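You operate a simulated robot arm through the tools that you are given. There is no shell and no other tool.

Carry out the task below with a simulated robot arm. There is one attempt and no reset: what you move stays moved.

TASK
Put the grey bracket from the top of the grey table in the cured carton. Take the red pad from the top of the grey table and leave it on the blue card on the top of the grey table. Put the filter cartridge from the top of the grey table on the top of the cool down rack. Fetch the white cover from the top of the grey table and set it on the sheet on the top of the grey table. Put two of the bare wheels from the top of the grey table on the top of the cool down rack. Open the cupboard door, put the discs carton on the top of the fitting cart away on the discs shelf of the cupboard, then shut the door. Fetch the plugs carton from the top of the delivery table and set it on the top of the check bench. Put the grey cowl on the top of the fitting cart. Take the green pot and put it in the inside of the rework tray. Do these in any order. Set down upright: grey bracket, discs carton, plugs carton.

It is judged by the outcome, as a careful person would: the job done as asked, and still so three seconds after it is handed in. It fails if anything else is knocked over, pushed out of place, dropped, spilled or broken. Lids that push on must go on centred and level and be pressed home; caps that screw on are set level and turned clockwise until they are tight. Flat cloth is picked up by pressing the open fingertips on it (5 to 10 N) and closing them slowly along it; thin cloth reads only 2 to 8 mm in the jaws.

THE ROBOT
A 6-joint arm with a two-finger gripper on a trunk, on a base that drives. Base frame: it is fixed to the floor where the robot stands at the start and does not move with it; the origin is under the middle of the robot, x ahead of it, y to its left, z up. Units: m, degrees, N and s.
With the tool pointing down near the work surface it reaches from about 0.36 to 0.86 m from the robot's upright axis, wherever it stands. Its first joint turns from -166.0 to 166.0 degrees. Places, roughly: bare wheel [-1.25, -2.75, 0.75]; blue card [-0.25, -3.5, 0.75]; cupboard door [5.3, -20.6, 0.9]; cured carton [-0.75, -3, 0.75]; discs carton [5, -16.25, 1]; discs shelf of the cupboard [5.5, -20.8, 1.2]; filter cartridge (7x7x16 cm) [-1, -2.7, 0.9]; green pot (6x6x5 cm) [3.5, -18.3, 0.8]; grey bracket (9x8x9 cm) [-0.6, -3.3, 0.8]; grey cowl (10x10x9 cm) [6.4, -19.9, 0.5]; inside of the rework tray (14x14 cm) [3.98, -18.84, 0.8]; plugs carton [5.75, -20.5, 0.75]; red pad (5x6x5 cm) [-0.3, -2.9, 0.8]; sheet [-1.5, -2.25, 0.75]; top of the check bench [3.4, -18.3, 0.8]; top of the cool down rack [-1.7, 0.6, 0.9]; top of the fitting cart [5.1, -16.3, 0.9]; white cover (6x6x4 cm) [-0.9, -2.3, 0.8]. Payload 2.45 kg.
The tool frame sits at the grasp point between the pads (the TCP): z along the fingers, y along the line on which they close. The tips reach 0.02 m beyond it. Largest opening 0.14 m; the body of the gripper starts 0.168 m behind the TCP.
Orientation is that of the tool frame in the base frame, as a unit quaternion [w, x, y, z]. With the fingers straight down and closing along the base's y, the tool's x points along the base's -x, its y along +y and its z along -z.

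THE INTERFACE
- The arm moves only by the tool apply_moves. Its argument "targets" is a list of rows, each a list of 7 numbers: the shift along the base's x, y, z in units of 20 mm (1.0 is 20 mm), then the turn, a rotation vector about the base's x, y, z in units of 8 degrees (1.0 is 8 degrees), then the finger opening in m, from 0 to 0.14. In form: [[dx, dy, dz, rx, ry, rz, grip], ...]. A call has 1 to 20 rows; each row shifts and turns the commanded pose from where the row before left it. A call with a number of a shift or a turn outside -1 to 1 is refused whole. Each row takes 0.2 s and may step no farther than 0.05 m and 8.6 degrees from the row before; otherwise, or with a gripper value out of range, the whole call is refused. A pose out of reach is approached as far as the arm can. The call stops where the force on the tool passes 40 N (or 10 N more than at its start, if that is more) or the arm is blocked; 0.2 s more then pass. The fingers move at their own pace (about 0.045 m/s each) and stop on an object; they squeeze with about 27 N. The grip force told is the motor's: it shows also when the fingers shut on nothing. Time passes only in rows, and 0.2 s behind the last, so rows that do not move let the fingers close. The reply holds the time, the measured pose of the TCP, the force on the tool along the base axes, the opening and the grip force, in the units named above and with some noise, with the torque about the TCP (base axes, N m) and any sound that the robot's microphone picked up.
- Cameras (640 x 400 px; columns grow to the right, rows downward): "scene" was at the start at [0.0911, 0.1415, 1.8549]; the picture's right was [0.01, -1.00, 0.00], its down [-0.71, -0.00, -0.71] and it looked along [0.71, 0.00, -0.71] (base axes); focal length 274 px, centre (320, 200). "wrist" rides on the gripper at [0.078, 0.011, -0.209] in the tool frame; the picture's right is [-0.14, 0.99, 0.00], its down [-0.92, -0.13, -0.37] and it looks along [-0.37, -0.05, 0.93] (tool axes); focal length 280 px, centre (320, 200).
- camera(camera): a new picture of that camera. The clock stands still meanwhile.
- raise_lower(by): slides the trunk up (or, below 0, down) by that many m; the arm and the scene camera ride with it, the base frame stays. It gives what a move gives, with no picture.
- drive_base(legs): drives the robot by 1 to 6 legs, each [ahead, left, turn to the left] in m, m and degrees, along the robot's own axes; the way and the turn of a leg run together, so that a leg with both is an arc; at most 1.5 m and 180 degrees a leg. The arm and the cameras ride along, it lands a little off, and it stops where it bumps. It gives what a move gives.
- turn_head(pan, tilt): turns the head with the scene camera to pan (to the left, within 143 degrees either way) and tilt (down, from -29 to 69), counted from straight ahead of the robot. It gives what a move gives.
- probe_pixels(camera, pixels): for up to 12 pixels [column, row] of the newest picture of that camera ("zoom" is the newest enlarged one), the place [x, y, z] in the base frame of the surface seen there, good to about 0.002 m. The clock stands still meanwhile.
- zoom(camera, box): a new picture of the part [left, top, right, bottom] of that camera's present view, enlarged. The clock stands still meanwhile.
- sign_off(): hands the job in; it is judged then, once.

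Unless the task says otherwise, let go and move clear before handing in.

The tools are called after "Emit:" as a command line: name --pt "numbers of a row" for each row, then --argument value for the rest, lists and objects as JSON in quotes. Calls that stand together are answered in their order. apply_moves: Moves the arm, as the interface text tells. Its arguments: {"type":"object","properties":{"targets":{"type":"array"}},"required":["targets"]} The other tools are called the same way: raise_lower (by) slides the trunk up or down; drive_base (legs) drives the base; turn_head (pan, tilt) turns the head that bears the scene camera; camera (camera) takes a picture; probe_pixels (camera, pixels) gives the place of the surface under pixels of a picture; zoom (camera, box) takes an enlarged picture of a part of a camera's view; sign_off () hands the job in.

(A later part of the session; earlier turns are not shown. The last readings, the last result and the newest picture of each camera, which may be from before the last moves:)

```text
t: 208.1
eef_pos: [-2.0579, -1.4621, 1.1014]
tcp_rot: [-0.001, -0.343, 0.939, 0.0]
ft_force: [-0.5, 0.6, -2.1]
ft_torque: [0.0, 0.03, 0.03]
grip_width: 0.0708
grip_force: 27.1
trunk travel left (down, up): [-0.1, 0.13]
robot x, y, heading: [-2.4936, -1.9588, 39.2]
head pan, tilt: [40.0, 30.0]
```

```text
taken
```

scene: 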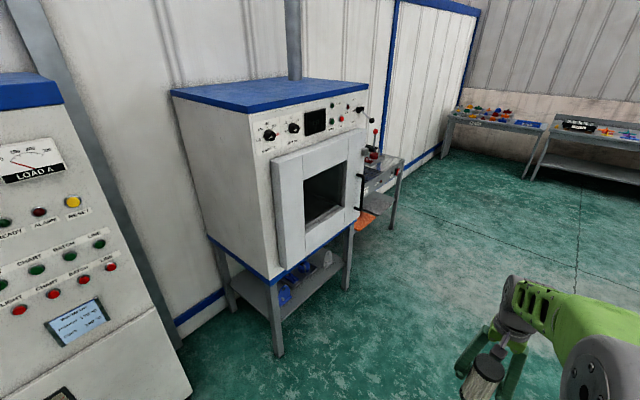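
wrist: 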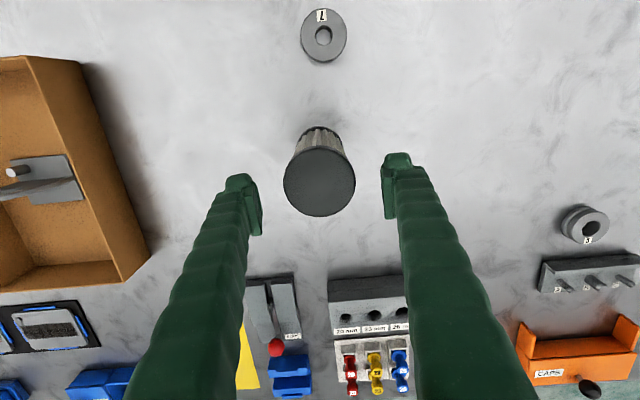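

Free floor lies between here and the rack beyond the oven. Driving ahead ~2.1 m and then turning left to face the rack.

Emit:
drive_base --legs '[[1.06, 0.12, 0], [1.06, 0.12, 0], [0, 0, 88.5]]'

Emit:
turn_head --pan 8 --tilt 45

Emit:
camera --camera "scene"

```text
t: 222.2
eef_pos: [-1.519, 0.0056, 1.1012]
tcp_rot: [-0.001, 0.897, -0.441, 0.0]
ft_force: [0.6, 0.0, -2.7]
ft_torque: [0.0, 0.02, 0.01]
grip_width: 0.0706
grip_force: 26.9
trunk travel left (down, up): [-0.1, 0.13]
robot x, y, heading: [-1.0379, -0.4465, 126.5]
head pan, tilt: [40.0, 30.0]
```

```text
t: 223.2
eef_pos: [-1.5188, 0.0063, 1.1008]
tcp_rot: [0.0, 0.897, -0.441, 0.001]
ft_force: [0.5, -0.8, -3.1]
ft_torque: [0.0, -0.01, -0.01]
grip_width: 0.0705
grip_force: 27.2
trunk travel left (down, up): [-0.1, 0.13]
robot x, y, heading: [-1.035, -0.4466, 126.4]
head pan, tilt: [8.0, 45.0]
```

```text
taken
```

scene: 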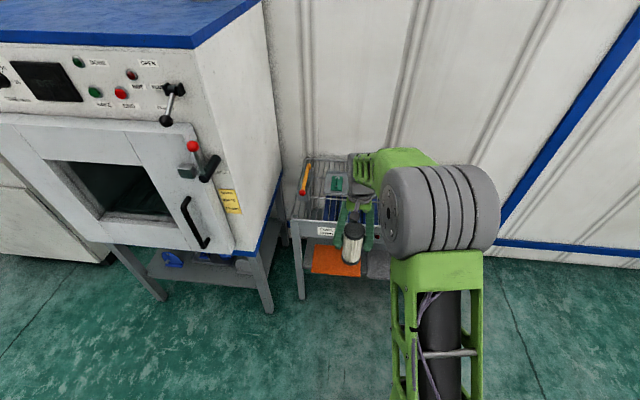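

The rack is straight ahead, partly hidden by the arm. I'll take a wrist picture and also move the base a bit to the right for a better rack view.

Emit:
drive_base --legs '[[0, -0.35, 0]]'

Emit:
turn_head --pan 12 --tilt 45

Emit:
camera --camera "scene"

Emit:
camera --camera "wrist"

```text
t: 226.8
eef_pos: [-1.239, 0.2148, 1.1007]
tcp_rot: [0.0, 0.898, -0.439, 0.001]
ft_force: [-0.1, 0.7, -3.1]
ft_torque: [-0.01, 0.0, -0.04]
grip_width: 0.0707
grip_force: 27.6
trunk travel left (down, up): [-0.1, 0.13]
robot x, y, heading: [-0.7546, -0.2307, 126.8]
head pan, tilt: [8.0, 45.0]
```

```text
t: 227.5
eef_pos: [-1.2379, 0.2138, 1.1014]
tcp_rot: [0.001, 0.898, -0.439, 0.001]
ft_force: [0.4, -0.7, -3.0]
ft_torque: [0.02, -0.01, 0.05]
grip_width: 0.0705
grip_force: 26.8
trunk travel left (down, up): [-0.1, 0.13]
robot x, y, heading: [-0.7554, -0.2355, 126.7]
head pan, tilt: [12.0, 45.0]
```

```text
taken
```

scene: 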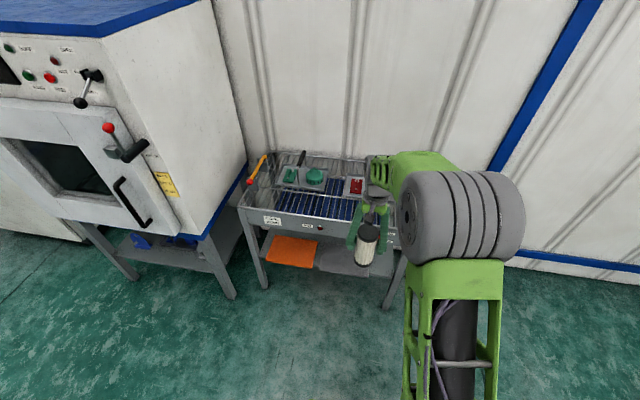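

```text
taken
```

wrist: 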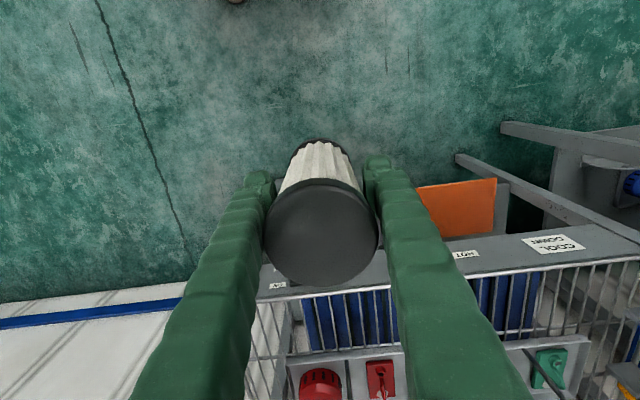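

Emit:
zoom --camera "scene" --box '[230, 140, 410, 240]'

Emit:
probe_pixels --camera "zoom" --pixels '[[40, 235], [165, 130], [170, 215], [300, 205], [350, 200], [335, 130], [430, 145], [330, 170], [400, 165], [475, 110], [80, 90], [250, 165]]'

```text
3.56 times, centred on (320, 190) of scene
```

zoom: 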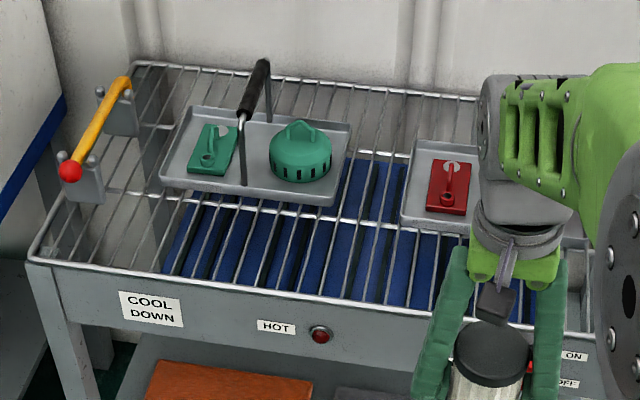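

```text
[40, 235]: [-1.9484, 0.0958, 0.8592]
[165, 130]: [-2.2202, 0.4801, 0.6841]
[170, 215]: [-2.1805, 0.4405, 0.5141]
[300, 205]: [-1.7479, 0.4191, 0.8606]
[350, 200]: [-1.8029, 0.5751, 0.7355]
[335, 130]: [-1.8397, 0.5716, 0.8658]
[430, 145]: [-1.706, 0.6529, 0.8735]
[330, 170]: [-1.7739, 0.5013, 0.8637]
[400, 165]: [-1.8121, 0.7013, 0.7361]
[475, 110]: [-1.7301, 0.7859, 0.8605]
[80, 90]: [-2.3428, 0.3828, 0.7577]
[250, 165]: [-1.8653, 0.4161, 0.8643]
```

The grille top is z≈0.861 with a free front strip about 17 cm deep. I retract the arm 0.15 m and then drive left 0.35 m and ahead 0.5 m to stand at the rack front.

Emit:
apply_moves --pt "0.6 -0.8 0 0 0 0 0.02" --pt "0.6 -0.8 0 0 0 0 0.02" --pt "0.6 -0.8 0 0 0 0 0.02" --pt "0.6 -0.8 0 0 0 0 0.02" --pt "0.6 -0.8 0 0 0 0 0.02" --pt "0.6 -0.8 0 0 0 0 0.02" --pt "0.6 -0.8 0 0 0 0 0.02" --pt "0.3 -0.4 0 0 0 0 0.02"

Emit:
drive_base --legs '[[0, 0.35, 0], [0.4, 0, 1.3]]'

Emit:
camera --camera "wrist"

Emit:
camera --camera "scene"

```text
t: 229.3
eef_pos: [-1.1471, 0.0949, 1.1012]
tcp_rot: [0.0, 0.898, -0.44, 0.0]
ft_force: [0.6, -0.2, -2.5]
ft_torque: [0.01, 0.0, 0.03]
grip_width: 0.0708
grip_force: 26.7
trunk travel left (down, up): [-0.1, 0.13]
robot x, y, heading: [-0.7561, -0.2382, 126.5]
head pan, tilt: [12.0, 45.0]
```

```text
t: 235.0
eef_pos: [-1.675, 0.1835, 1.1018]
tcp_rot: [0.001, 0.905, -0.425, 0.001]
ft_force: [-0.3, 0.2, -3.2]
ft_torque: [-0.03, -0.03, 0.01]
grip_width: 0.0706
grip_force: 27.3
trunk travel left (down, up): [-0.1, 0.13]
robot x, y, heading: [-1.2736, -0.1351, 128.2]
head pan, tilt: [12.0, 45.0]
```

```text
taken
```

wrist: 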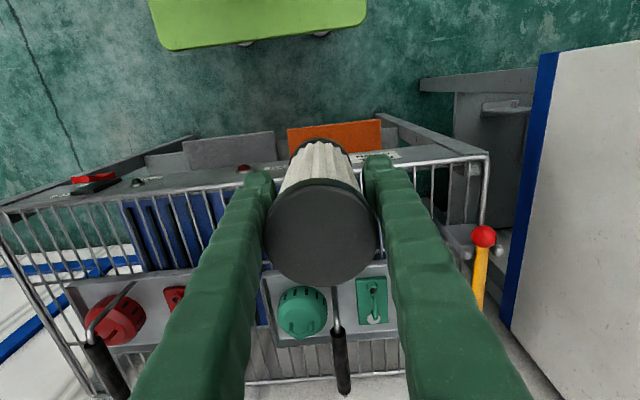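

```text
taken
```

scene: 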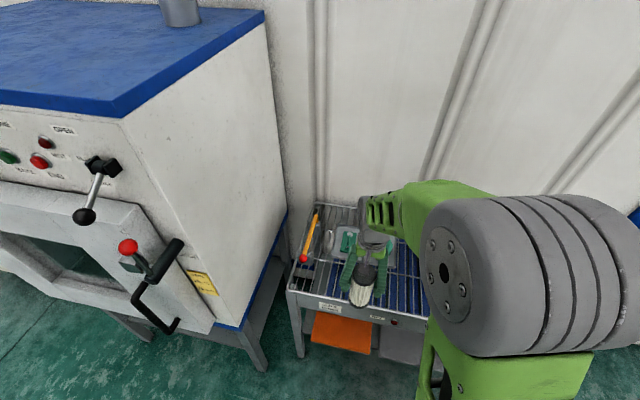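

From the wrist view I probe the grille's frame and wires around the intended spot to fix the target.

Emit:
probe_pixels --camera "wrist" --pixels '[[487, 156], [482, 210], [120, 190], [415, 168], [435, 200], [385, 265], [262, 275], [170, 270], [395, 150], [140, 225], [172, 215], [205, 200]]'

Emit:
zoom --camera "wrist" --box '[60, 120, 500, 395]'

```text
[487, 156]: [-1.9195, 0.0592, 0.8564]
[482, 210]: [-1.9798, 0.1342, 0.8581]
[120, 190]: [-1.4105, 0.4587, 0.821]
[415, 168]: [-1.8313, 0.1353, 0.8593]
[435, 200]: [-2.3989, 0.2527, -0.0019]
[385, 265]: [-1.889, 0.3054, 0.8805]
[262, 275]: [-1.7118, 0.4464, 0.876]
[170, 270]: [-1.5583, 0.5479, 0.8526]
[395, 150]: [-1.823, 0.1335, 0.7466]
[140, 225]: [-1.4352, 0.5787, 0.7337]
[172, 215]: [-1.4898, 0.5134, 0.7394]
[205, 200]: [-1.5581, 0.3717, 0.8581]
```

```text
1.45 times, centred on (280, 258) of wrist
```

zoom: 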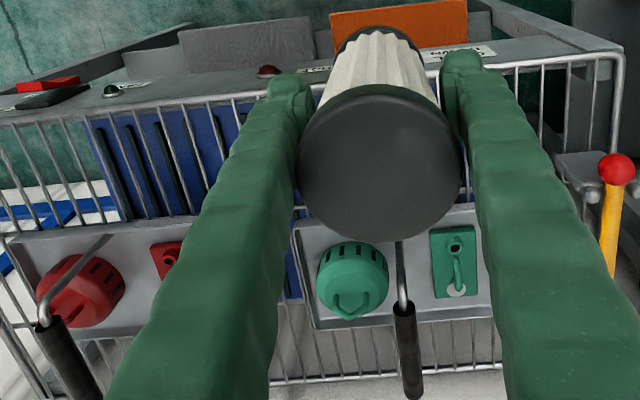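

Target spot on the front strip is (-1.793,0.254); cartridge bottom is 0.092 below the TCP. Moving over and lowering to z≈0.965.

Emit:
apply_moves --pt "-0.84 0.5 0 0 0 0 0.02" --pt "-0.84 0.5 0 0 0 0 0.02" --pt "-0.84 0.5 0 0 0 0 0.02" --pt "-0.84 0.5 0 0 0 0 0.02" --pt "-0.84 0.5 0 0 0 0 0.02" --pt "-0.84 0.5 0 0 0 0 0.02" --pt "-0.84 0.5 0 0 0 0 0.02" --pt "0 0 -1 0 0 0 0.02" --pt "0 0 -1 0 0 0 0.02" --pt "0 0 -1 0 0 0 0.02" --pt "0 0 -1 0 0 0 0.02" --pt "0 0 -1 0 0 0 0.02" --pt "0 0 -1 0 0 0 0.02" --pt "0 0 -0.7 0 0 0 0.02"

Emit:
turn_head --pan 22 --tilt 55

Emit:
camera --camera "scene"

Emit:
camera --camera "wrist"

```text
t: 238.0
eef_pos: [-1.7933, 0.253, 0.967]
tcp_rot: [0.001, 0.905, -0.425, 0.001]
ft_force: [-0.5, 0.6, -2.7]
ft_torque: [0.02, -0.03, -0.01]
grip_width: 0.0707
grip_force: 26.9
trunk travel left (down, up): [-0.1, 0.13]
robot x, y, heading: [-1.2696, -0.1352, 128.4]
head pan, tilt: [12.0, 45.0]
```

```text
t: 238.7
eef_pos: [-1.7924, 0.254, 0.9673]
tcp_rot: [0.0, 0.905, -0.425, 0.001]
ft_force: [-0.5, 0.2, -3.1]
ft_torque: [0.02, -0.04, 0.01]
grip_width: 0.0705
grip_force: 27.0
trunk travel left (down, up): [-0.1, 0.13]
robot x, y, heading: [-1.272, -0.1338, 128.5]
head pan, tilt: [22.0, 55.0]
```

```text
taken
```

scene: 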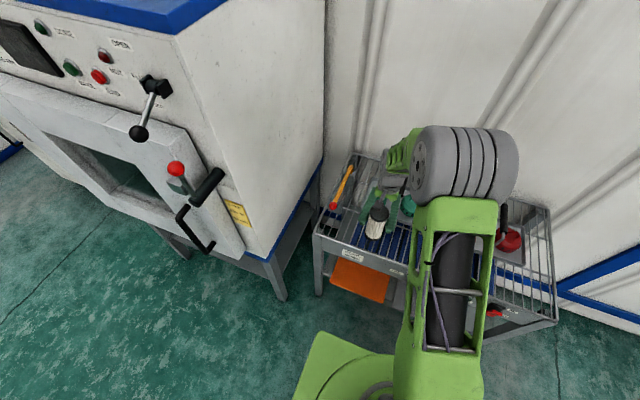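

```text
taken
```

wrist: 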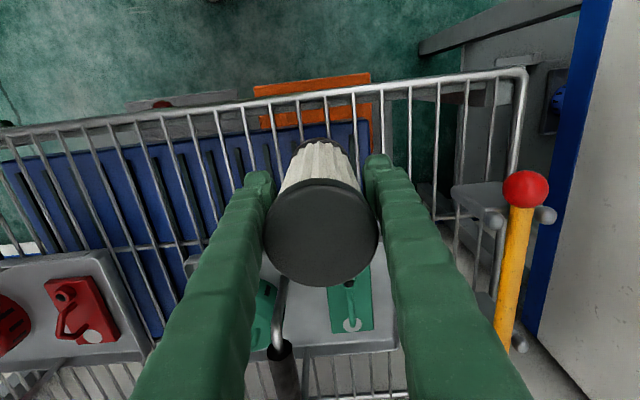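

The cartridge hangs over the grille strip just behind the front rail. Lowering slowly to contact.

Emit:
apply_moves --pt "0 0 -0.3 0 0 0 0.02" --pt "0 0 -0.2 0 0 0 0.02" --pt "0 0 -0.1 0 0 0 0.02"

```text
t: 239.5
eef_pos: [-1.7924, 0.2527, 0.9538]
tcp_rot: [0.0, 0.905, -0.425, 0.001]
ft_force: [0.0, 0.1, -2.8]
ft_torque: [-0.01, -0.02, -0.01]
grip_width: 0.0707
grip_force: 26.9
trunk travel left (down, up): [-0.1, 0.13]
robot x, y, heading: [-1.2718, -0.1353, 128.7]
head pan, tilt: [22.0, 55.0]
```

Emit:
apply_moves --pt "0 0 -0.1 0 0 0 0.02" --pt "0 0 -0.05 0 0 0 0.02"

```text
t: 240.1
eef_pos: [-1.7926, 0.2528, 0.9513]
tcp_rot: [0.0, 0.905, -0.424, 0.0]
ft_force: [0.5, 1.4, -0.6]
ft_torque: [-0.05, 0.01, -0.02]
grip_width: 0.0706
grip_force: 27.0
trunk travel left (down, up): [-0.1, 0.13]
robot x, y, heading: [-1.2712, -0.1359, 128.6]
head pan, tilt: [22.0, 55.0]
```

The weight has gone off the tool (−2.8→−0.6 N): it is in contact. Opening the fingers and rising.

Emit:
apply_moves --pt "0 0 -0.04 0 0 0 0.02" --pt "0 0 0 0 0 0 0.08" --pt "0 0 0 0 0 0 0.1" --pt "0 0 0 0 0 0 0.11" --pt "0 0 0 0 0 0 0.11" --pt "0 0 0 0 0 0 0.11"

Emit:
camera --camera "wrist"

```text
t: 241.5
eef_pos: [-1.7935, 0.2521, 0.9524]
tcp_rot: [0.0, 0.905, -0.425, 0.001]
ft_force: [0.1, 0.5, -0.4]
ft_torque: [0.02, 0.0, -0.03]
grip_width: 0.1101
grip_force: 0.0
trunk travel left (down, up): [-0.1, 0.13]
robot x, y, heading: [-1.2723, -0.1326, 128.6]
head pan, tilt: [22.0, 55.0]
```

```text
taken
```

wrist: 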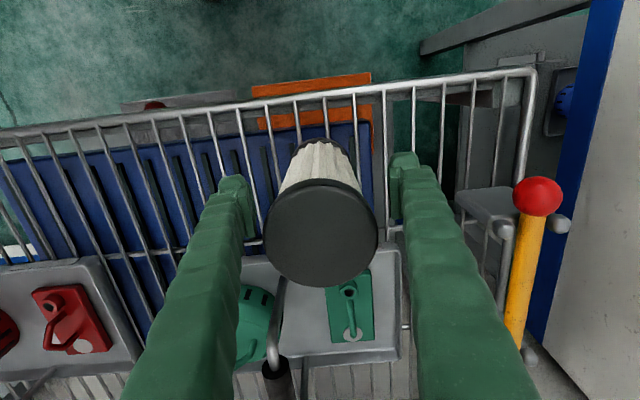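

The cartridge stands on its own. Rising straight up and checking.

Emit:
apply_moves --pt "0 0 1 0 0 0 0.11" --pt "0 0 1 0 0 0 0.11" --pt "0 0 1 0 0 0 0.11" --pt "0 0 1 0 0 0 0.11" --pt "0 0 1 0 0 0 0.11" --pt "0 0 1 0 0 0 0.11" --pt "0 0 1 0 0 0 0.11" --pt "0 0 1 0 0 0 0.11"

Emit:
camera --camera "wrist"

```text
t: 243.3
eef_pos: [-1.7923, 0.2505, 1.1119]
tcp_rot: [0.0, 0.905, -0.425, 0.001]
ft_force: [0.2, -0.5, 0.6]
ft_torque: [0.02, 0.0, -0.03]
grip_width: 0.1098
grip_force: 0.1
trunk travel left (down, up): [-0.1, 0.13]
robot x, y, heading: [-1.2721, -0.1336, 128.6]
head pan, tilt: [22.0, 55.0]
```

```text
taken
```

wrist: 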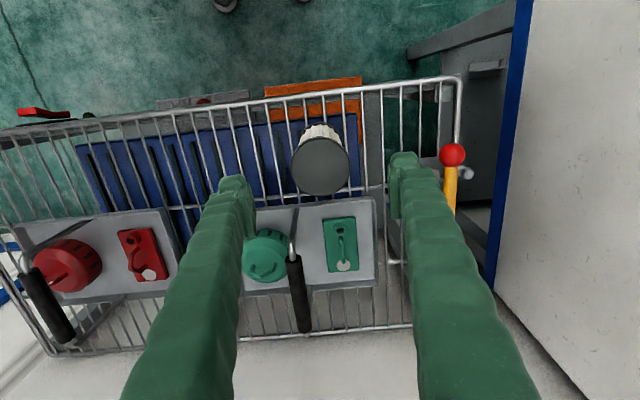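

Cartridge stands on the rack strip. Next I fetch a bare wheel: back off from the rack, turn to face the grey table's front and drive to the wheel near the peg tray.

Emit:
apply_moves --pt "0.62 -0.78 0 0 0 0 0.09" --pt "0.62 -0.78 0 0 0 0 0.09" --pt "0.62 -0.78 0 0 0 0 0.09" --pt "0.62 -0.78 0 0 0 0 0.09" --pt "0.62 -0.78 0 0 0 0 0.09" --pt "0.62 -0.78 0 0 0 0 0.09"

Emit:
drive_base --legs '[[-0.6, 0, 0], [0, 0, 89.7], [0, 1.06, 0], [0.25, 0, 0]]'

Emit:
turn_head --pan 5 --tilt 48

Emit:
camera --camera "scene"

Emit:
camera --camera "wrist"

```text
t: 244.7
eef_pos: [-1.7175, 0.1584, 1.1128]
tcp_rot: [0.001, 0.905, -0.425, 0.0]
ft_force: [-0.1, -0.7, 0.2]
ft_torque: [0.04, 0.03, 0.01]
grip_width: 0.0897
grip_force: 0.0
trunk travel left (down, up): [-0.1, 0.13]
robot x, y, heading: [-1.2749, -0.1363, 128.6]
head pan, tilt: [22.0, 55.0]
```

```text
t: 262.6
eef_pos: [-0.7192, -2.0588, 1.1128]
tcp_rot: [0.0, 0.941, 0.339, 0.001]
ft_force: [0.3, 0.6, -0.6]
ft_torque: [0.01, 0.0, -0.01]
grip_width: 0.0901
grip_force: 0.0
trunk travel left (down, up): [-0.1, 0.13]
robot x, y, heading: [-0.4241, -1.6101, -141.4]
head pan, tilt: [22.0, 55.0]
```

```text
t: 263.4
eef_pos: [-0.7199, -2.0581, 1.1114]
tcp_rot: [-0.001, 0.941, 0.339, 0.001]
ft_force: [0.3, -0.8, -0.5]
ft_torque: [-0.01, -0.01, 0.01]
grip_width: 0.0899
grip_force: 0.1
trunk travel left (down, up): [-0.1, 0.13]
robot x, y, heading: [-0.4232, -1.6073, -141.5]
head pan, tilt: [5.0, 48.0]
```

```text
taken
```

scene: 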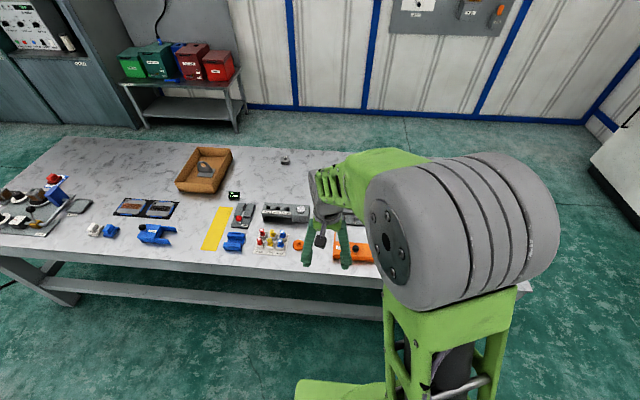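

```text
taken
```

wrist: 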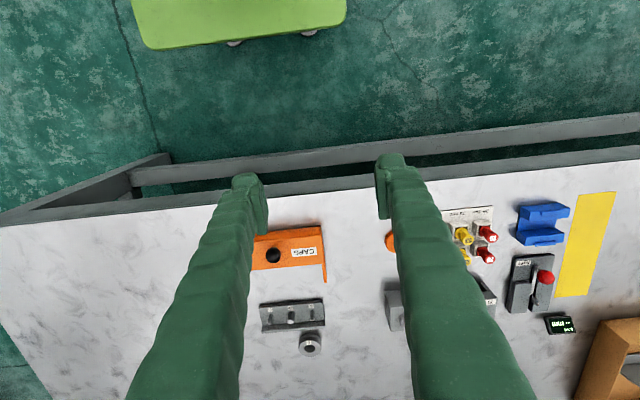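

Robot is 0.63 m from the edge at u≈1.93. Driving ahead 0.26 m; the wheel sits at wrist (310,342).

Emit:
drive_base --legs '[[0.26, 0, 0]]'

Emit:
camera --camera "wrist"

```text
t: 265.3
eef_pos: [-0.9175, -2.2205, 1.1118]
tcp_rot: [0.0, 0.94, 0.342, 0.001]
ft_force: [-1.2, 0.8, -1.0]
ft_torque: [0.03, -0.04, -0.01]
grip_width: 0.0901
grip_force: 0.0
trunk travel left (down, up): [-0.1, 0.13]
robot x, y, heading: [-0.6235, -1.7699, -141.1]
head pan, tilt: [5.0, 48.0]
```

```text
taken
```

wrist: 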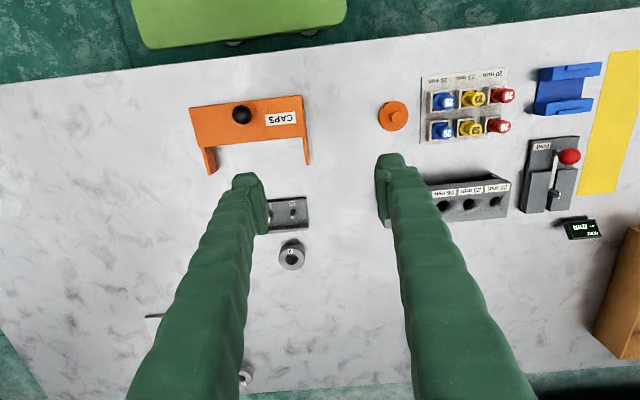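

Emit:
zoom --camera "wrist" --box '[240, 180, 380, 290]'

Emit:
probe_pixels --camera "zoom" --pixels '[[240, 218], [190, 270], [290, 258], [240, 320], [155, 250], [320, 110], [180, 190]]'

```text
3.64 times, centred on (310, 235) of wrist
```

zoom: 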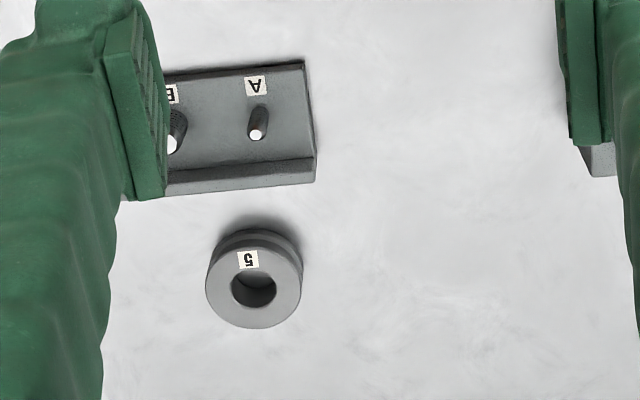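

```text
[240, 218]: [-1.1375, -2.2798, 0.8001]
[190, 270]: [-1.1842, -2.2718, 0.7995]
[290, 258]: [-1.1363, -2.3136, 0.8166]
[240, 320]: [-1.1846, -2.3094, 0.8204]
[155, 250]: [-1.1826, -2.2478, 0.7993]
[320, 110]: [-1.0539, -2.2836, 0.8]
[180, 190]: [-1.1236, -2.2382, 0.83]
```

The wheel "5" top face circle centres on zoom (253,286). Probing rim points for its centre.

Emit:
probe_pixels --camera "zoom" --pixels '[[212, 287], [295, 285], [253, 322], [222, 262], [284, 262], [222, 312], [284, 312]]'

```text
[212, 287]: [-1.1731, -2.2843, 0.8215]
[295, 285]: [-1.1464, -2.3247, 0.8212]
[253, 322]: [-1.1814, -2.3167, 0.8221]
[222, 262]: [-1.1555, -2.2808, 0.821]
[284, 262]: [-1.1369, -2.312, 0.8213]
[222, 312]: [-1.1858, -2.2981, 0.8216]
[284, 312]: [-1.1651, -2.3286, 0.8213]
```

Wheel "5" centre is (-1.1605,-2.3047), Ø≈54 mm, top 0.821. Moving over it and lowering to a check height.

Emit:
apply_moves --pt "-0.935 -0.324 0 0 0 0 0.085" --pt "-0.935 -0.324 0 0 0 0 0.085" --pt "-0.935 -0.324 0 0 0 0 0.085" --pt "-0.935 -0.324 0 0 0 0 0.085" --pt "-0.935 -0.324 0 0 0 0 0.085" --pt "-0.935 -0.324 0 0 0 0 0.085" --pt "-0.935 -0.324 0 0 0 0 0.085" --pt "-0.935 -0.324 0 0 0 0 0.085" --pt "-0.935 -0.324 0 0 0 0 0.085" --pt "-0.935 -0.324 0 0 0 0 0.085" --pt "-0.935 -0.324 0 0 0 0 0.085" --pt "-0.935 -0.324 0 0 0 0 0.085" --pt "-0.935 -0.324 0 0 0 0 0.085"

Emit:
apply_moves --pt "0 0 -1 0 0 0 0.085" --pt "0 0 -1 0 0 0 0.085" --pt "0 0 -1 0 0 0 0.085" --pt "0 0 -1 0 0 0 0.085" --pt "0 0 -1 0 0 0 0.085" --pt "0 0 -1 0 0 0 0.085" --pt "0 0 -1 0 0 0 0.085" --pt "0 0 -1 0 0 0 0.085" --pt "0 0 -1 0 0 0 0.085" --pt "0 0 -1 0 0 0 0.085" --pt "0 0 -1 0 0 0 0.085"

Emit:
camera --camera "wrist"

```text
t: 268.1
eef_pos: [-1.1621, -2.3048, 1.112]
tcp_rot: [-0.001, 0.94, 0.342, 0.001]
ft_force: [-0.1, -0.2, -0.2]
ft_torque: [0.04, -0.02, -0.01]
grip_width: 0.0846
grip_force: 0.0
trunk travel left (down, up): [-0.1, 0.13]
robot x, y, heading: [-0.6258, -1.7713, -141.2]
head pan, tilt: [5.0, 48.0]
```

```text
t: 270.5
eef_pos: [-1.1608, -2.3047, 0.8932]
tcp_rot: [0.0, 0.94, 0.342, 0.001]
ft_force: [-0.2, -0.3, 0.7]
ft_torque: [0.05, -0.01, 0.02]
grip_width: 0.0849
grip_force: 0.0
trunk travel left (down, up): [-0.1, 0.13]
robot x, y, heading: [-0.6256, -1.7761, -141.2]
head pan, tilt: [5.0, 48.0]
```

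```text
taken
```

wrist: 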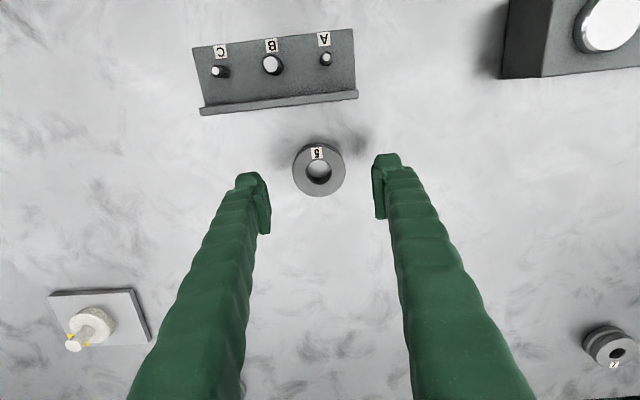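

Wheel "5" is centred between the fingers. Descending to z≈0.824 and closing.

Emit:
apply_moves --pt "0 0 -1 0 0 0 0.085" --pt "0 0 -1 0 0 0 0.085" --pt "0 0 -1 0 0 0 0.085" --pt "0 0 -0.45 0 0 0 0.085" --pt "0 0 0 0 0 0 0.04" --pt "0 0 0 0 0 0 0.02" --pt "0 0 0 0 0 0 0.02" --pt "0 0 0 0 0 0 0.02" --pt "0 0 0 0 0 0 0.02"

```text
t: 272.5
eef_pos: [-1.1609, -2.303, 0.8226]
tcp_rot: [0.0, 0.94, 0.342, 0.0]
ft_force: [-0.5, 0.1, -1.0]
ft_torque: [-0.05, 0.07, -0.03]
grip_width: 0.0551
grip_force: 27.3
trunk travel left (down, up): [-0.1, 0.13]
robot x, y, heading: [-0.6262, -1.774, -141.3]
head pan, tilt: [5.0, 48.0]
```

Gripped at 55 mm. Lifting, retracting, and driving back to the rack.

Emit:
apply_moves --pt "0 0 0.5 0 0 0 0.02" --pt "0 0 1 0 0 0 0.02" --pt "0 0 1 0 0 0 0.02" --pt "0 0 1 0 0 0 0.02" --pt "0 0 1 0 0 0 0.02" --pt "0 0 1 0 0 0 0.02" --pt "0 0 1 0 0 0 0.02" --pt "0 0 1 0 0 0 0.02" --pt "0 0 1 0 0 0 0.02" --pt "0.78 0.62 1 0 0 0 0.02" --pt "0.78 0.62 1 0 0 0 0.02" --pt "0.78 0.62 1 0 0 0 0.02" --pt "0.78 0.62 1 0 0 0 0.02" --pt "0.78 0.62 0 0 0 0 0.02" --pt "0.78 0.62 0 0 0 0 0.02" --pt "0.78 0.62 0 0 0 0 0.02" --pt "0.78 0.62 0 0 0 0 0.02" --pt "0.78 0.62 0 0 0 0 0.02" --pt "0.78 0.62 0 0 0 0 0.02" --pt "0.78 0.62 0 0 0 0 0.02"

Emit:
drive_base --legs '[[-0.52, 0, 0], [0, -1.09, 0], [0, 0, -90.4], [0.3, 0, 0]]'

Emit:
camera --camera "wrist"

```text
t: 276.7
eef_pos: [-0.9868, -2.1672, 1.0737]
tcp_rot: [-0.001, 0.939, 0.343, 0.001]
ft_force: [0.3, 0.5, -3.5]
ft_torque: [0.01, -0.02, -0.01]
grip_width: 0.055
grip_force: 26.8
trunk travel left (down, up): [-0.1, 0.13]
robot x, y, heading: [-0.6245, -1.7697, -141.2]
head pan, tilt: [5.0, 48.0]
```

```text
t: 294.7
eef_pos: [-1.5041, -0.002, 1.0736]
tcp_rot: [0.0, 0.908, -0.419, 0.001]
ft_force: [0.3, 0.8, -3.8]
ft_torque: [-0.03, -0.05, -0.02]
grip_width: 0.0552
grip_force: 26.7
trunk travel left (down, up): [-0.1, 0.13]
robot x, y, heading: [-1.1055, -0.361, 129.4]
head pan, tilt: [5.0, 48.0]
```

```text
taken
```

wrist: 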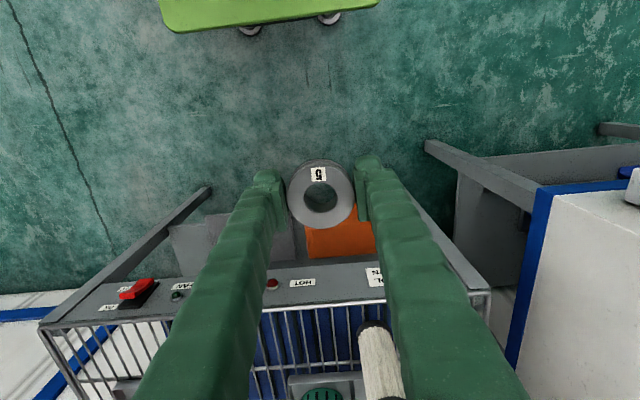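

The wheel is held; the rack is ahead with the cartridge at (380,360). Driving ahead 0.27 m.

Emit:
drive_base --legs '[[0, -0.05, 0], [0.27, 0, -0.8]]'

Emit:
camera --camera "wrist"

Emit:
camera --camera "scene"

```text
t: 297.3
eef_pos: [-1.6301, 0.2409, 1.0726]
tcp_rot: [0.0, 0.906, -0.424, 0.001]
ft_force: [-0.5, -0.3, -3.9]
ft_torque: [-0.06, -0.05, -0.01]
grip_width: 0.0551
grip_force: 27.5
trunk travel left (down, up): [-0.1, 0.13]
robot x, y, heading: [-1.2309, -0.125, 128.4]
head pan, tilt: [5.0, 48.0]
```

```text
taken
```

wrist: 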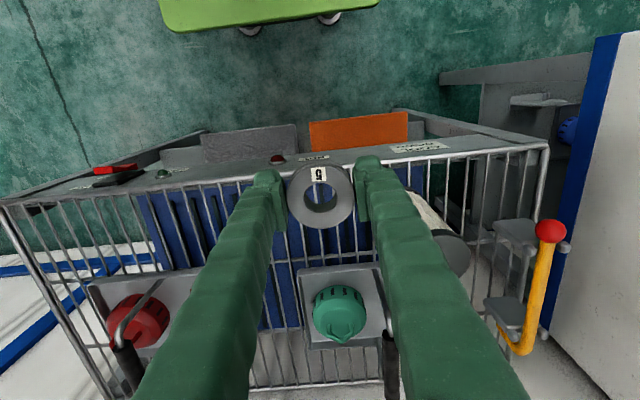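

```text
taken
```

scene: 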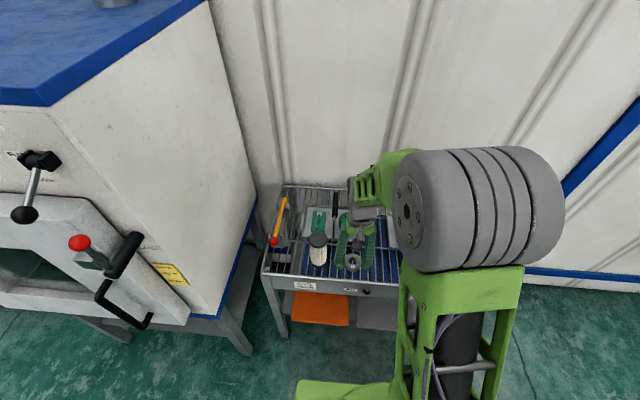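

I probe the front rail and wires in this picture to re-anchor the wheel's target.

Emit:
zoom --camera "wrist" --box '[100, 130, 420, 330]'

Emit:
probe_pixels --camera "wrist" --pixels '[[545, 148], [430, 160], [120, 197], [185, 186], [230, 181], [298, 271], [92, 292], [465, 260], [290, 300], [183, 272]]'

```text
2.00 times, centred on (260, 230) of wrist
```

zoom: 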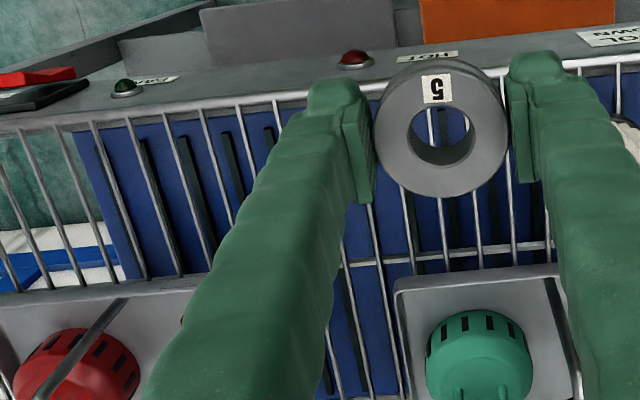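

```text
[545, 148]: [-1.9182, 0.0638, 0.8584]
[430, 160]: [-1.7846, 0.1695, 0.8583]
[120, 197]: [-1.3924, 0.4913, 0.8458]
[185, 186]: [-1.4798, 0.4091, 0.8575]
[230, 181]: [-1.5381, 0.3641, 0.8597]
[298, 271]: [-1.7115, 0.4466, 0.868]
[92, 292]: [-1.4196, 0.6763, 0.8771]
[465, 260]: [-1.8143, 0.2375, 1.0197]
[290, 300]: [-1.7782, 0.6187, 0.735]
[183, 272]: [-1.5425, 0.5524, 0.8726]
```

The wires are spaced ~28 mm, so I want the wheel centred between two wires. I zoom tighter on the wires below the wheel and probe them.

Emit:
zoom --camera "wrist" --box '[260, 210, 380, 280]'

```text
5.33 times, centred on (320, 245) of wrist
```

zoom: 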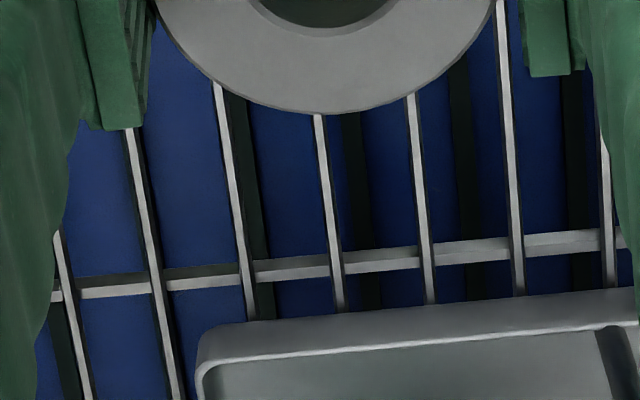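

Emit:
probe_pixels --camera "zoom" --pixels '[[140, 190], [234, 190], [328, 190], [418, 190], [511, 190], [606, 190], [64, 270], [290, 266], [380, 258], [565, 242], [422, 230], [334, 235]]'

```text
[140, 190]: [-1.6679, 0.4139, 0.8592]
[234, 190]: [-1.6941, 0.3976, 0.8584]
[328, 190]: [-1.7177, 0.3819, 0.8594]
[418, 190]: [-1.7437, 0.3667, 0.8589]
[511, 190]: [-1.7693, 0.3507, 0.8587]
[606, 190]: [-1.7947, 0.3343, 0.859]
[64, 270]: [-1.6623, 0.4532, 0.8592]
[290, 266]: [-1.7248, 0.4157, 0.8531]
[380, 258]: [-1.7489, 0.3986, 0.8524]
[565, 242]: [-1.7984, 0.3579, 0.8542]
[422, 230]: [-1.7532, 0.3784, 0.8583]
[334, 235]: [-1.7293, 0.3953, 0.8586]
```

Wires lie at z≈0.859 every 30 mm; I'll set wheel "5" between two of them at (-1.677,0.353). Moving over and lowering.

Emit:
apply_moves --pt "-0.391 0.935 0 0 0 0 0.02" --pt "-0.391 0.935 0 0 0 0 0.02" --pt "-0.391 0.935 0 0 0 0 0.02" --pt "-0.391 0.935 0 0 0 0 0.02" --pt "-0.391 0.935 0 0 0 0 0.02" --pt "-0.391 0.935 0 0 0 0 0.02" --pt "0 0 -1 0 0 0 0.02" --pt "0 0 -1 0 0 0 0.02" --pt "0 0 -1 0 0 0 0.02" --pt "0 0 -1 0 0 0 0.02" --pt "0 0 -1 0 0 0 0.02" --pt "0 0 -1 0 0 0 0.02" --pt "0 0 -1 0 0 0 0.02" --pt "0 0 -1 0 0 0 0.02"

Emit:
camera --camera "wrist"

```text
t: 300.3
eef_pos: [-1.6758, 0.3532, 0.9132]
tcp_rot: [0.001, 0.906, -0.424, 0.001]
ft_force: [-0.4, 0.1, -3.5]
ft_torque: [-0.04, 0.0, -0.03]
grip_width: 0.0551
grip_force: 26.6
trunk travel left (down, up): [-0.1, 0.13]
robot x, y, heading: [-1.23, -0.1268, 128.6]
head pan, tilt: [5.0, 48.0]
```

```text
taken
```

wrist: 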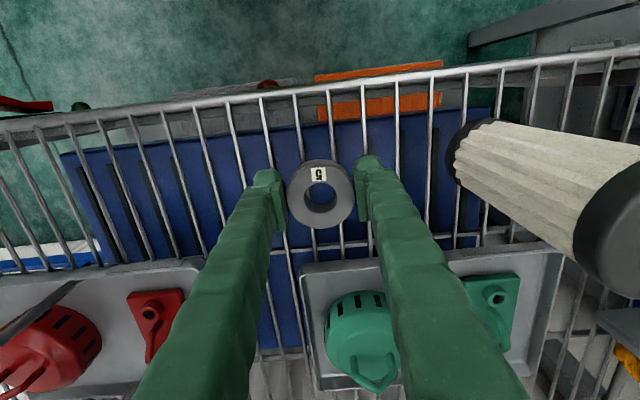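

The wheel is above two wires in the strip. Lowering to contact in small steps.

Emit:
apply_moves --pt "0 0 -0.8 0 0 0 0.02" --pt "0 0 -0.4 0 0 0 0.02" --pt "0 0 -0.15 0 0 0 0.02" --pt "0 0 -0.1 0 0 0 0.02"

```text
t: 301.3
eef_pos: [-1.6754, 0.3534, 0.8839]
tcp_rot: [0.0, 0.906, -0.424, 0.0]
ft_force: [0.1, 0.4, -3.0]
ft_torque: [0.0, 0.0, 0.02]
grip_width: 0.055
grip_force: 27.1
trunk travel left (down, up): [-0.1, 0.13]
robot x, y, heading: [-1.2366, -0.1215, 128.8]
head pan, tilt: [5.0, 48.0]
```

Emit:
apply_moves --pt "0 0 -0.08 0 0 0 0.02" --pt "0 0 -0.04 0 0 0 0.02"

```text
t: 301.9
eef_pos: [-1.6763, 0.3535, 0.8836]
tcp_rot: [0.0, 0.906, -0.424, -0.001]
ft_force: [2.0, 1.2, 13.8]
ft_torque: [-0.27, -0.28, 0.06]
grip_width: 0.0548
grip_force: 27.2
trunk travel left (down, up): [-0.1, 0.13]
robot x, y, heading: [-1.2344, -0.1216, 128.7]
head pan, tilt: [5.0, 48.0]
```

Contact (13.8 N). Easing up a hair, opening to 0.085 and rising.

Emit:
apply_moves --pt "0 0 0.08 0 0 0 0.02" --pt "0 0 0 0 0 0 0.065" --pt "0 0 0 0 0 0 0.085" --pt "0 0 0 0 0 0 0.085" --pt "0 0 0.5 0 0 0 0.085" --pt "0 0 1 0 0 0 0.085" --pt "0 0 1 0 0 0 0.085" --pt "0 0 1 0 0 0 0.085" --pt "0 0 1 0 0 0 0.085" --pt "0 0 1 0 0 0 0.085" --pt "0 0 1 0 0 0 0.085" --pt "0 0 1 0 0 0 0.085" --pt "0 0 1 0 0 0 0.085" --pt "0 0 1 0 0 0 0.085" --pt "0 0 1 0 0 0 0.085"

Emit:
camera --camera "wrist"

```text
t: 305.1
eef_pos: [-1.6756, 0.3503, 1.0926]
tcp_rot: [0.0, 0.906, -0.424, 0.001]
ft_force: [-1.1, 0.8, -0.2]
ft_torque: [-0.01, 0.03, 0.0]
grip_width: 0.0851
grip_force: 0.0
trunk travel left (down, up): [-0.1, 0.13]
robot x, y, heading: [-1.2328, -0.1232, 128.5]
head pan, tilt: [5.0, 48.0]
```

```text
taken
```

wrist: 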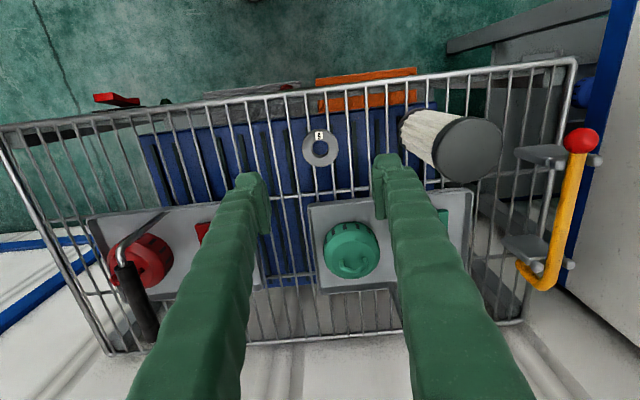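

Wheel "5" sits flat on the wires. Going for a second wheel at (-1.552,-2.377) via the back-right corner of the grey table, reversing my earlier route.

Emit:
apply_moves --pt "0.62 -0.78 0 0 0 0 0.085" --pt "0.62 -0.78 0 0 0 0 0.085" --pt "0.62 -0.78 0 0 0 0 0.085" --pt "0.62 -0.78 0 0 0 0 0.085" --pt "0.62 -0.78 0 0 0 0 0.085" --pt "0.62 -0.78 0 0 0 0 0.085"

Emit:
drive_base --legs '[[-0.4, 0, 0], [0, 0, -89.5], [-1.06, -0.1, 0], [-1.06, -0.1, 0], [0, -0.7, 0]]'

Emit:
turn_head --pan 0 --tilt 50

Emit:
camera --camera "wrist"

Emit:
camera --camera "scene"

```text
t: 306.5
eef_pos: [-1.6002, 0.2589, 1.0951]
tcp_rot: [0.001, 0.906, -0.424, 0.0]
ft_force: [-1.2, 1.2, 0.3]
ft_torque: [0.02, 0.01, -0.03]
grip_width: 0.0849
grip_force: 0.1
trunk travel left (down, up): [-0.1, 0.13]
robot x, y, heading: [-1.2325, -0.1242, 129.1]
head pan, tilt: [5.0, 48.0]
```

```text
t: 329.3
eef_pos: [-1.7138, -2.1057, 1.0953]
tcp_rot: [-0.001, -0.332, 0.943, 0.001]
ft_force: [0.2, -0.1, 0.0]
ft_torque: [0.0, 0.0, -0.01]
grip_width: 0.0849
grip_force: 0.0
trunk travel left (down, up): [-0.1, 0.13]
robot x, y, heading: [-2.1047, -2.4638, 37.5]
head pan, tilt: [5.0, 48.0]
```

```text
t: 329.9
eef_pos: [-1.7128, -2.1056, 1.0954]
tcp_rot: [-0.001, -0.332, 0.943, 0.0]
ft_force: [0.0, 0.2, -0.1]
ft_torque: [-0.05, -0.01, 0.0]
grip_width: 0.085
grip_force: 0.1
trunk travel left (down, up): [-0.1, 0.13]
robot x, y, heading: [-2.1045, -2.4647, 37.8]
head pan, tilt: [0.0, 50.0]
```

```text
taken
```

wrist: 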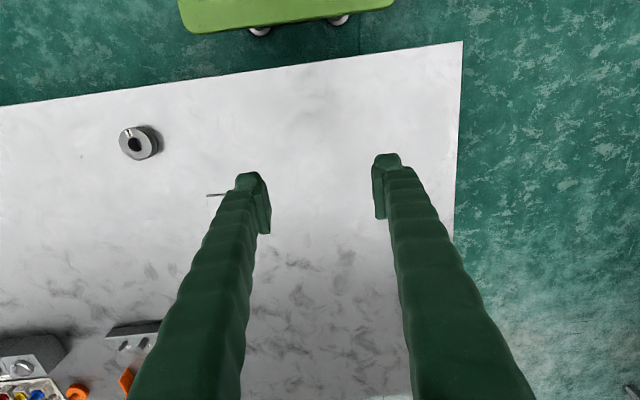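

```text
taken
```

scene: 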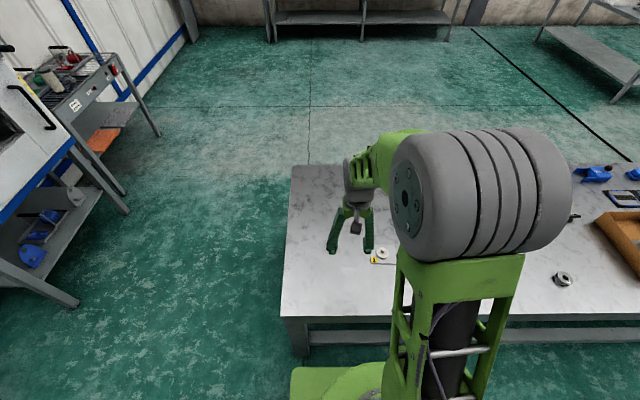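

The wheel is at wrist (138,142). Zooming and probing its rim.

Emit:
zoom --camera "wrist" --box '[100, 110, 180, 170]'

Emit:
probe_pixels --camera "zoom" --pixels '[[190, 205], [365, 225], [265, 140], [285, 305], [205, 160], [345, 285], [345, 165], [210, 275]]'

```text
6.67 times, centred on (140, 140) of wrist
```

zoom: 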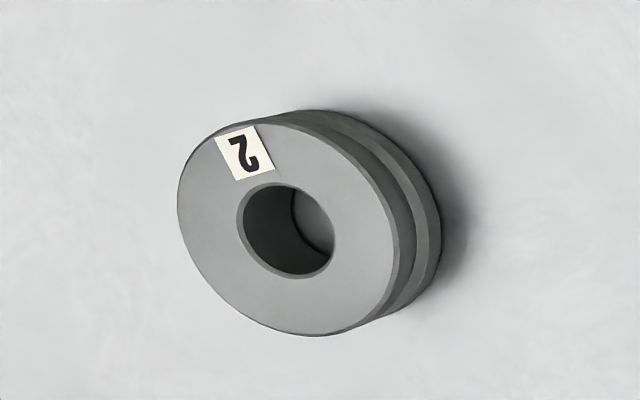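

```text
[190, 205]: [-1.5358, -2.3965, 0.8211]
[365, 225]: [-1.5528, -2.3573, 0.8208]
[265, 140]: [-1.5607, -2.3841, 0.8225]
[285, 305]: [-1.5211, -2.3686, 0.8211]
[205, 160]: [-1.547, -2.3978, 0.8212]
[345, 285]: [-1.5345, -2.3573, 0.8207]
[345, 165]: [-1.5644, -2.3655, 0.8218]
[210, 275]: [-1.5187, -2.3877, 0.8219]
```

Wheel "2" centre is (-1.541,-2.377), top 0.821. Moving above and lowering to a check height.

Emit:
apply_moves --pt "0.614 -0.968 0 0 0 0 0.085" --pt "0.614 -0.968 0 0 0 0 0.085" --pt "0.614 -0.968 0 0 0 0 0.085" --pt "0.614 -0.968 0 0 0 0 0.085" --pt "0.614 -0.968 0 0 0 0 0.085" --pt "0.614 -0.968 0 0 0 0 0.085" --pt "0.614 -0.968 0 0 0 0 0.085" --pt "0.614 -0.968 0 0 0 0 0.085" --pt "0.614 -0.968 0 0 0 0 0.085" --pt "0.614 -0.968 0 0 0 0 0.085" --pt "0.614 -0.968 0 0 0 0 0.085" --pt "0.614 -0.968 0 0 0 0 0.085" --pt "0.614 -0.968 0 0 0 0 0.085" --pt "0.614 -0.968 0 0 0 0 0.085"

Emit:
apply_moves --pt "0 0 -1 0 0 0 0.085" --pt "0 0 -1 0 0 0 0.085" --pt "0 0 -1 0 0 0 0.085" --pt "0 0 -1 0 0 0 0.085" --pt "0 0 -1 0 0 0 0.085" --pt "0 0 -1 0 0 0 0.085" --pt "0 0 -1 0 0 0 0.085" --pt "0 0 -1 0 0 0 0.085" --pt "0 0 -1 0 0 0 0.085" --pt "0 0 -1 0 0 0 0.085"

Emit:
camera --camera "wrist"

```text
t: 332.9
eef_pos: [-1.5408, -2.3783, 1.0947]
tcp_rot: [-0.001, -0.332, 0.943, 0.0]
ft_force: [-0.7, 0.6, -0.1]
ft_torque: [0.0, -0.01, 0.03]
grip_width: 0.0851
grip_force: 0.1
trunk travel left (down, up): [-0.1, 0.13]
robot x, y, heading: [-2.1022, -2.4648, 37.7]
head pan, tilt: [0.0, 50.0]
```

```text
t: 335.1
eef_pos: [-1.54, -2.377, 0.8945]
tcp_rot: [-0.001, -0.333, 0.943, -0.001]
ft_force: [0.2, -0.4, 0.7]
ft_torque: [-0.03, 0.05, 0.0]
grip_width: 0.0849
grip_force: 0.0
trunk travel left (down, up): [-0.1, 0.13]
robot x, y, heading: [-2.1027, -2.465, 37.9]
head pan, tilt: [0.0, 50.0]
```

```text
taken
```

wrist: 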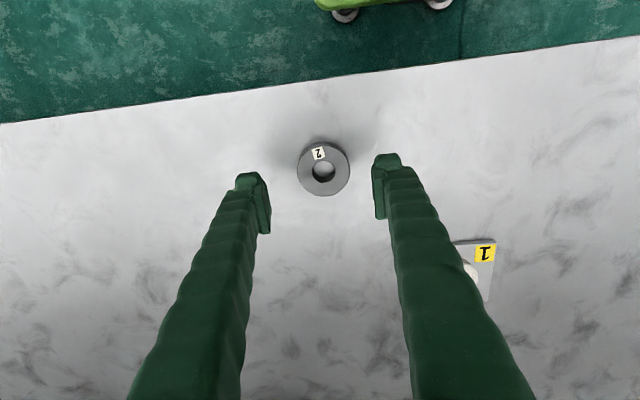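

Wheel "2" is nearly centred (323,168). Descending and closing.

Emit:
apply_moves --pt "-0.08 0.1 -1 0 0 0 0.085" --pt "0 0 -1 0 0 0 0.085" --pt "0 0 -1 0 0 0 0.085" --pt "0 0 -0.55 0 0 0 0.085" --pt "0 0 0 0 0 0 0.04" --pt "0 0 0 0 0 0 0.02" --pt "0 0 0 0 0 0 0.02" --pt "0 0 0 0 0 0 0.02" --pt "0 0 0 0 0 0 0.02"

```text
t: 337.1
eef_pos: [-1.544, -2.3769, 0.8237]
tcp_rot: [-0.001, -0.332, 0.943, 0.0]
ft_force: [-0.6, -0.6, 0.3]
ft_torque: [-0.02, 0.06, 0.0]
grip_width: 0.0547
grip_force: 27.6
trunk travel left (down, up): [-0.1, 0.13]
robot x, y, heading: [-2.1046, -2.4679, 37.6]
head pan, tilt: [0.0, 50.0]
```

Gripped at 55 mm. Lifting and driving back to the rack with wheel "2".

Emit:
apply_moves --pt "0 0 0.5 0 0 0 0.02" --pt "0 0 1 0 0 0 0.02" --pt "0 0 1 0 0 0 0.02" --pt "0 0 1 0 0 0 0.02" --pt "0 0 1 0 0 0 0.02" --pt "0 0 1 0 0 0 0.02" --pt "0 0 1 0 0 0 0.02" --pt "0 0 1 0 0 0 0.02" --pt "0 0 1 0 0 0 0.02" --pt "0 0 1 0 0 0 0.02" --pt "0 0 1 0 0 0 0.02" --pt "0 0 1 0 0 0 0.02" --pt "0 0 1 0 0 0 0.02" --pt "-0.3 0.5 0 0 0 0 0.02" --pt "-0.6 0.8 0 0 0 0 0.02" --pt "-0.6 0.8 0 0 0 0 0.02" --pt "-0.6 0.8 0 0 0 0 0.02" --pt "-0.6 0.8 0 0 0 0 0.02" --pt "-0.6 0.8 0 0 0 0 0.02" --pt "-0.6 0.8 0 0 0 0 0.02"

Emit:
drive_base --legs '[[0, 0.7, 0], [1.07, 0.1, 0], [1.07, 0.1, 0], [0, 0, 90.5]]'

Emit:
camera --camera "wrist"

```text
t: 341.4
eef_pos: [-1.6226, -2.27, 1.0729]
tcp_rot: [-0.001, -0.331, 0.944, -0.001]
ft_force: [0.0, 1.0, -2.5]
ft_torque: [0.02, -0.02, 0.01]
grip_width: 0.0544
grip_force: 27.2
trunk travel left (down, up): [-0.1, 0.13]
robot x, y, heading: [-2.1051, -2.4605, 37.7]
head pan, tilt: [0.0, 50.0]
```

```text
t: 361.8
eef_pos: [-1.1307, -0.0153, 1.0735]
tcp_rot: [0.0, 0.899, -0.438, 0.001]
ft_force: [0.1, 0.1, -3.5]
ft_torque: [-0.03, -0.02, -0.01]
grip_width: 0.0541
grip_force: 27.1
trunk travel left (down, up): [-0.1, 0.13]
robot x, y, heading: [-0.9371, -0.4987, 126.6]
head pan, tilt: [0.0, 50.0]
```

```text
taken
```

wrist: 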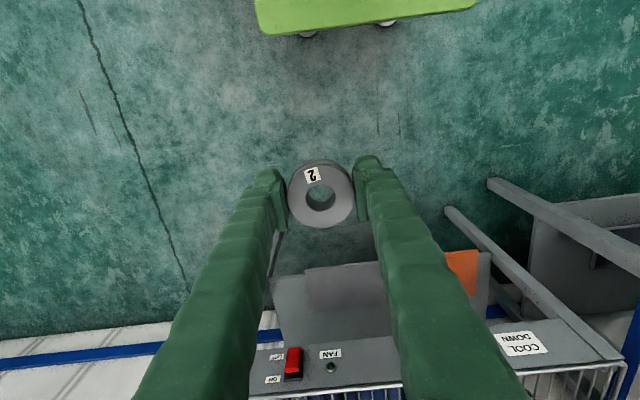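

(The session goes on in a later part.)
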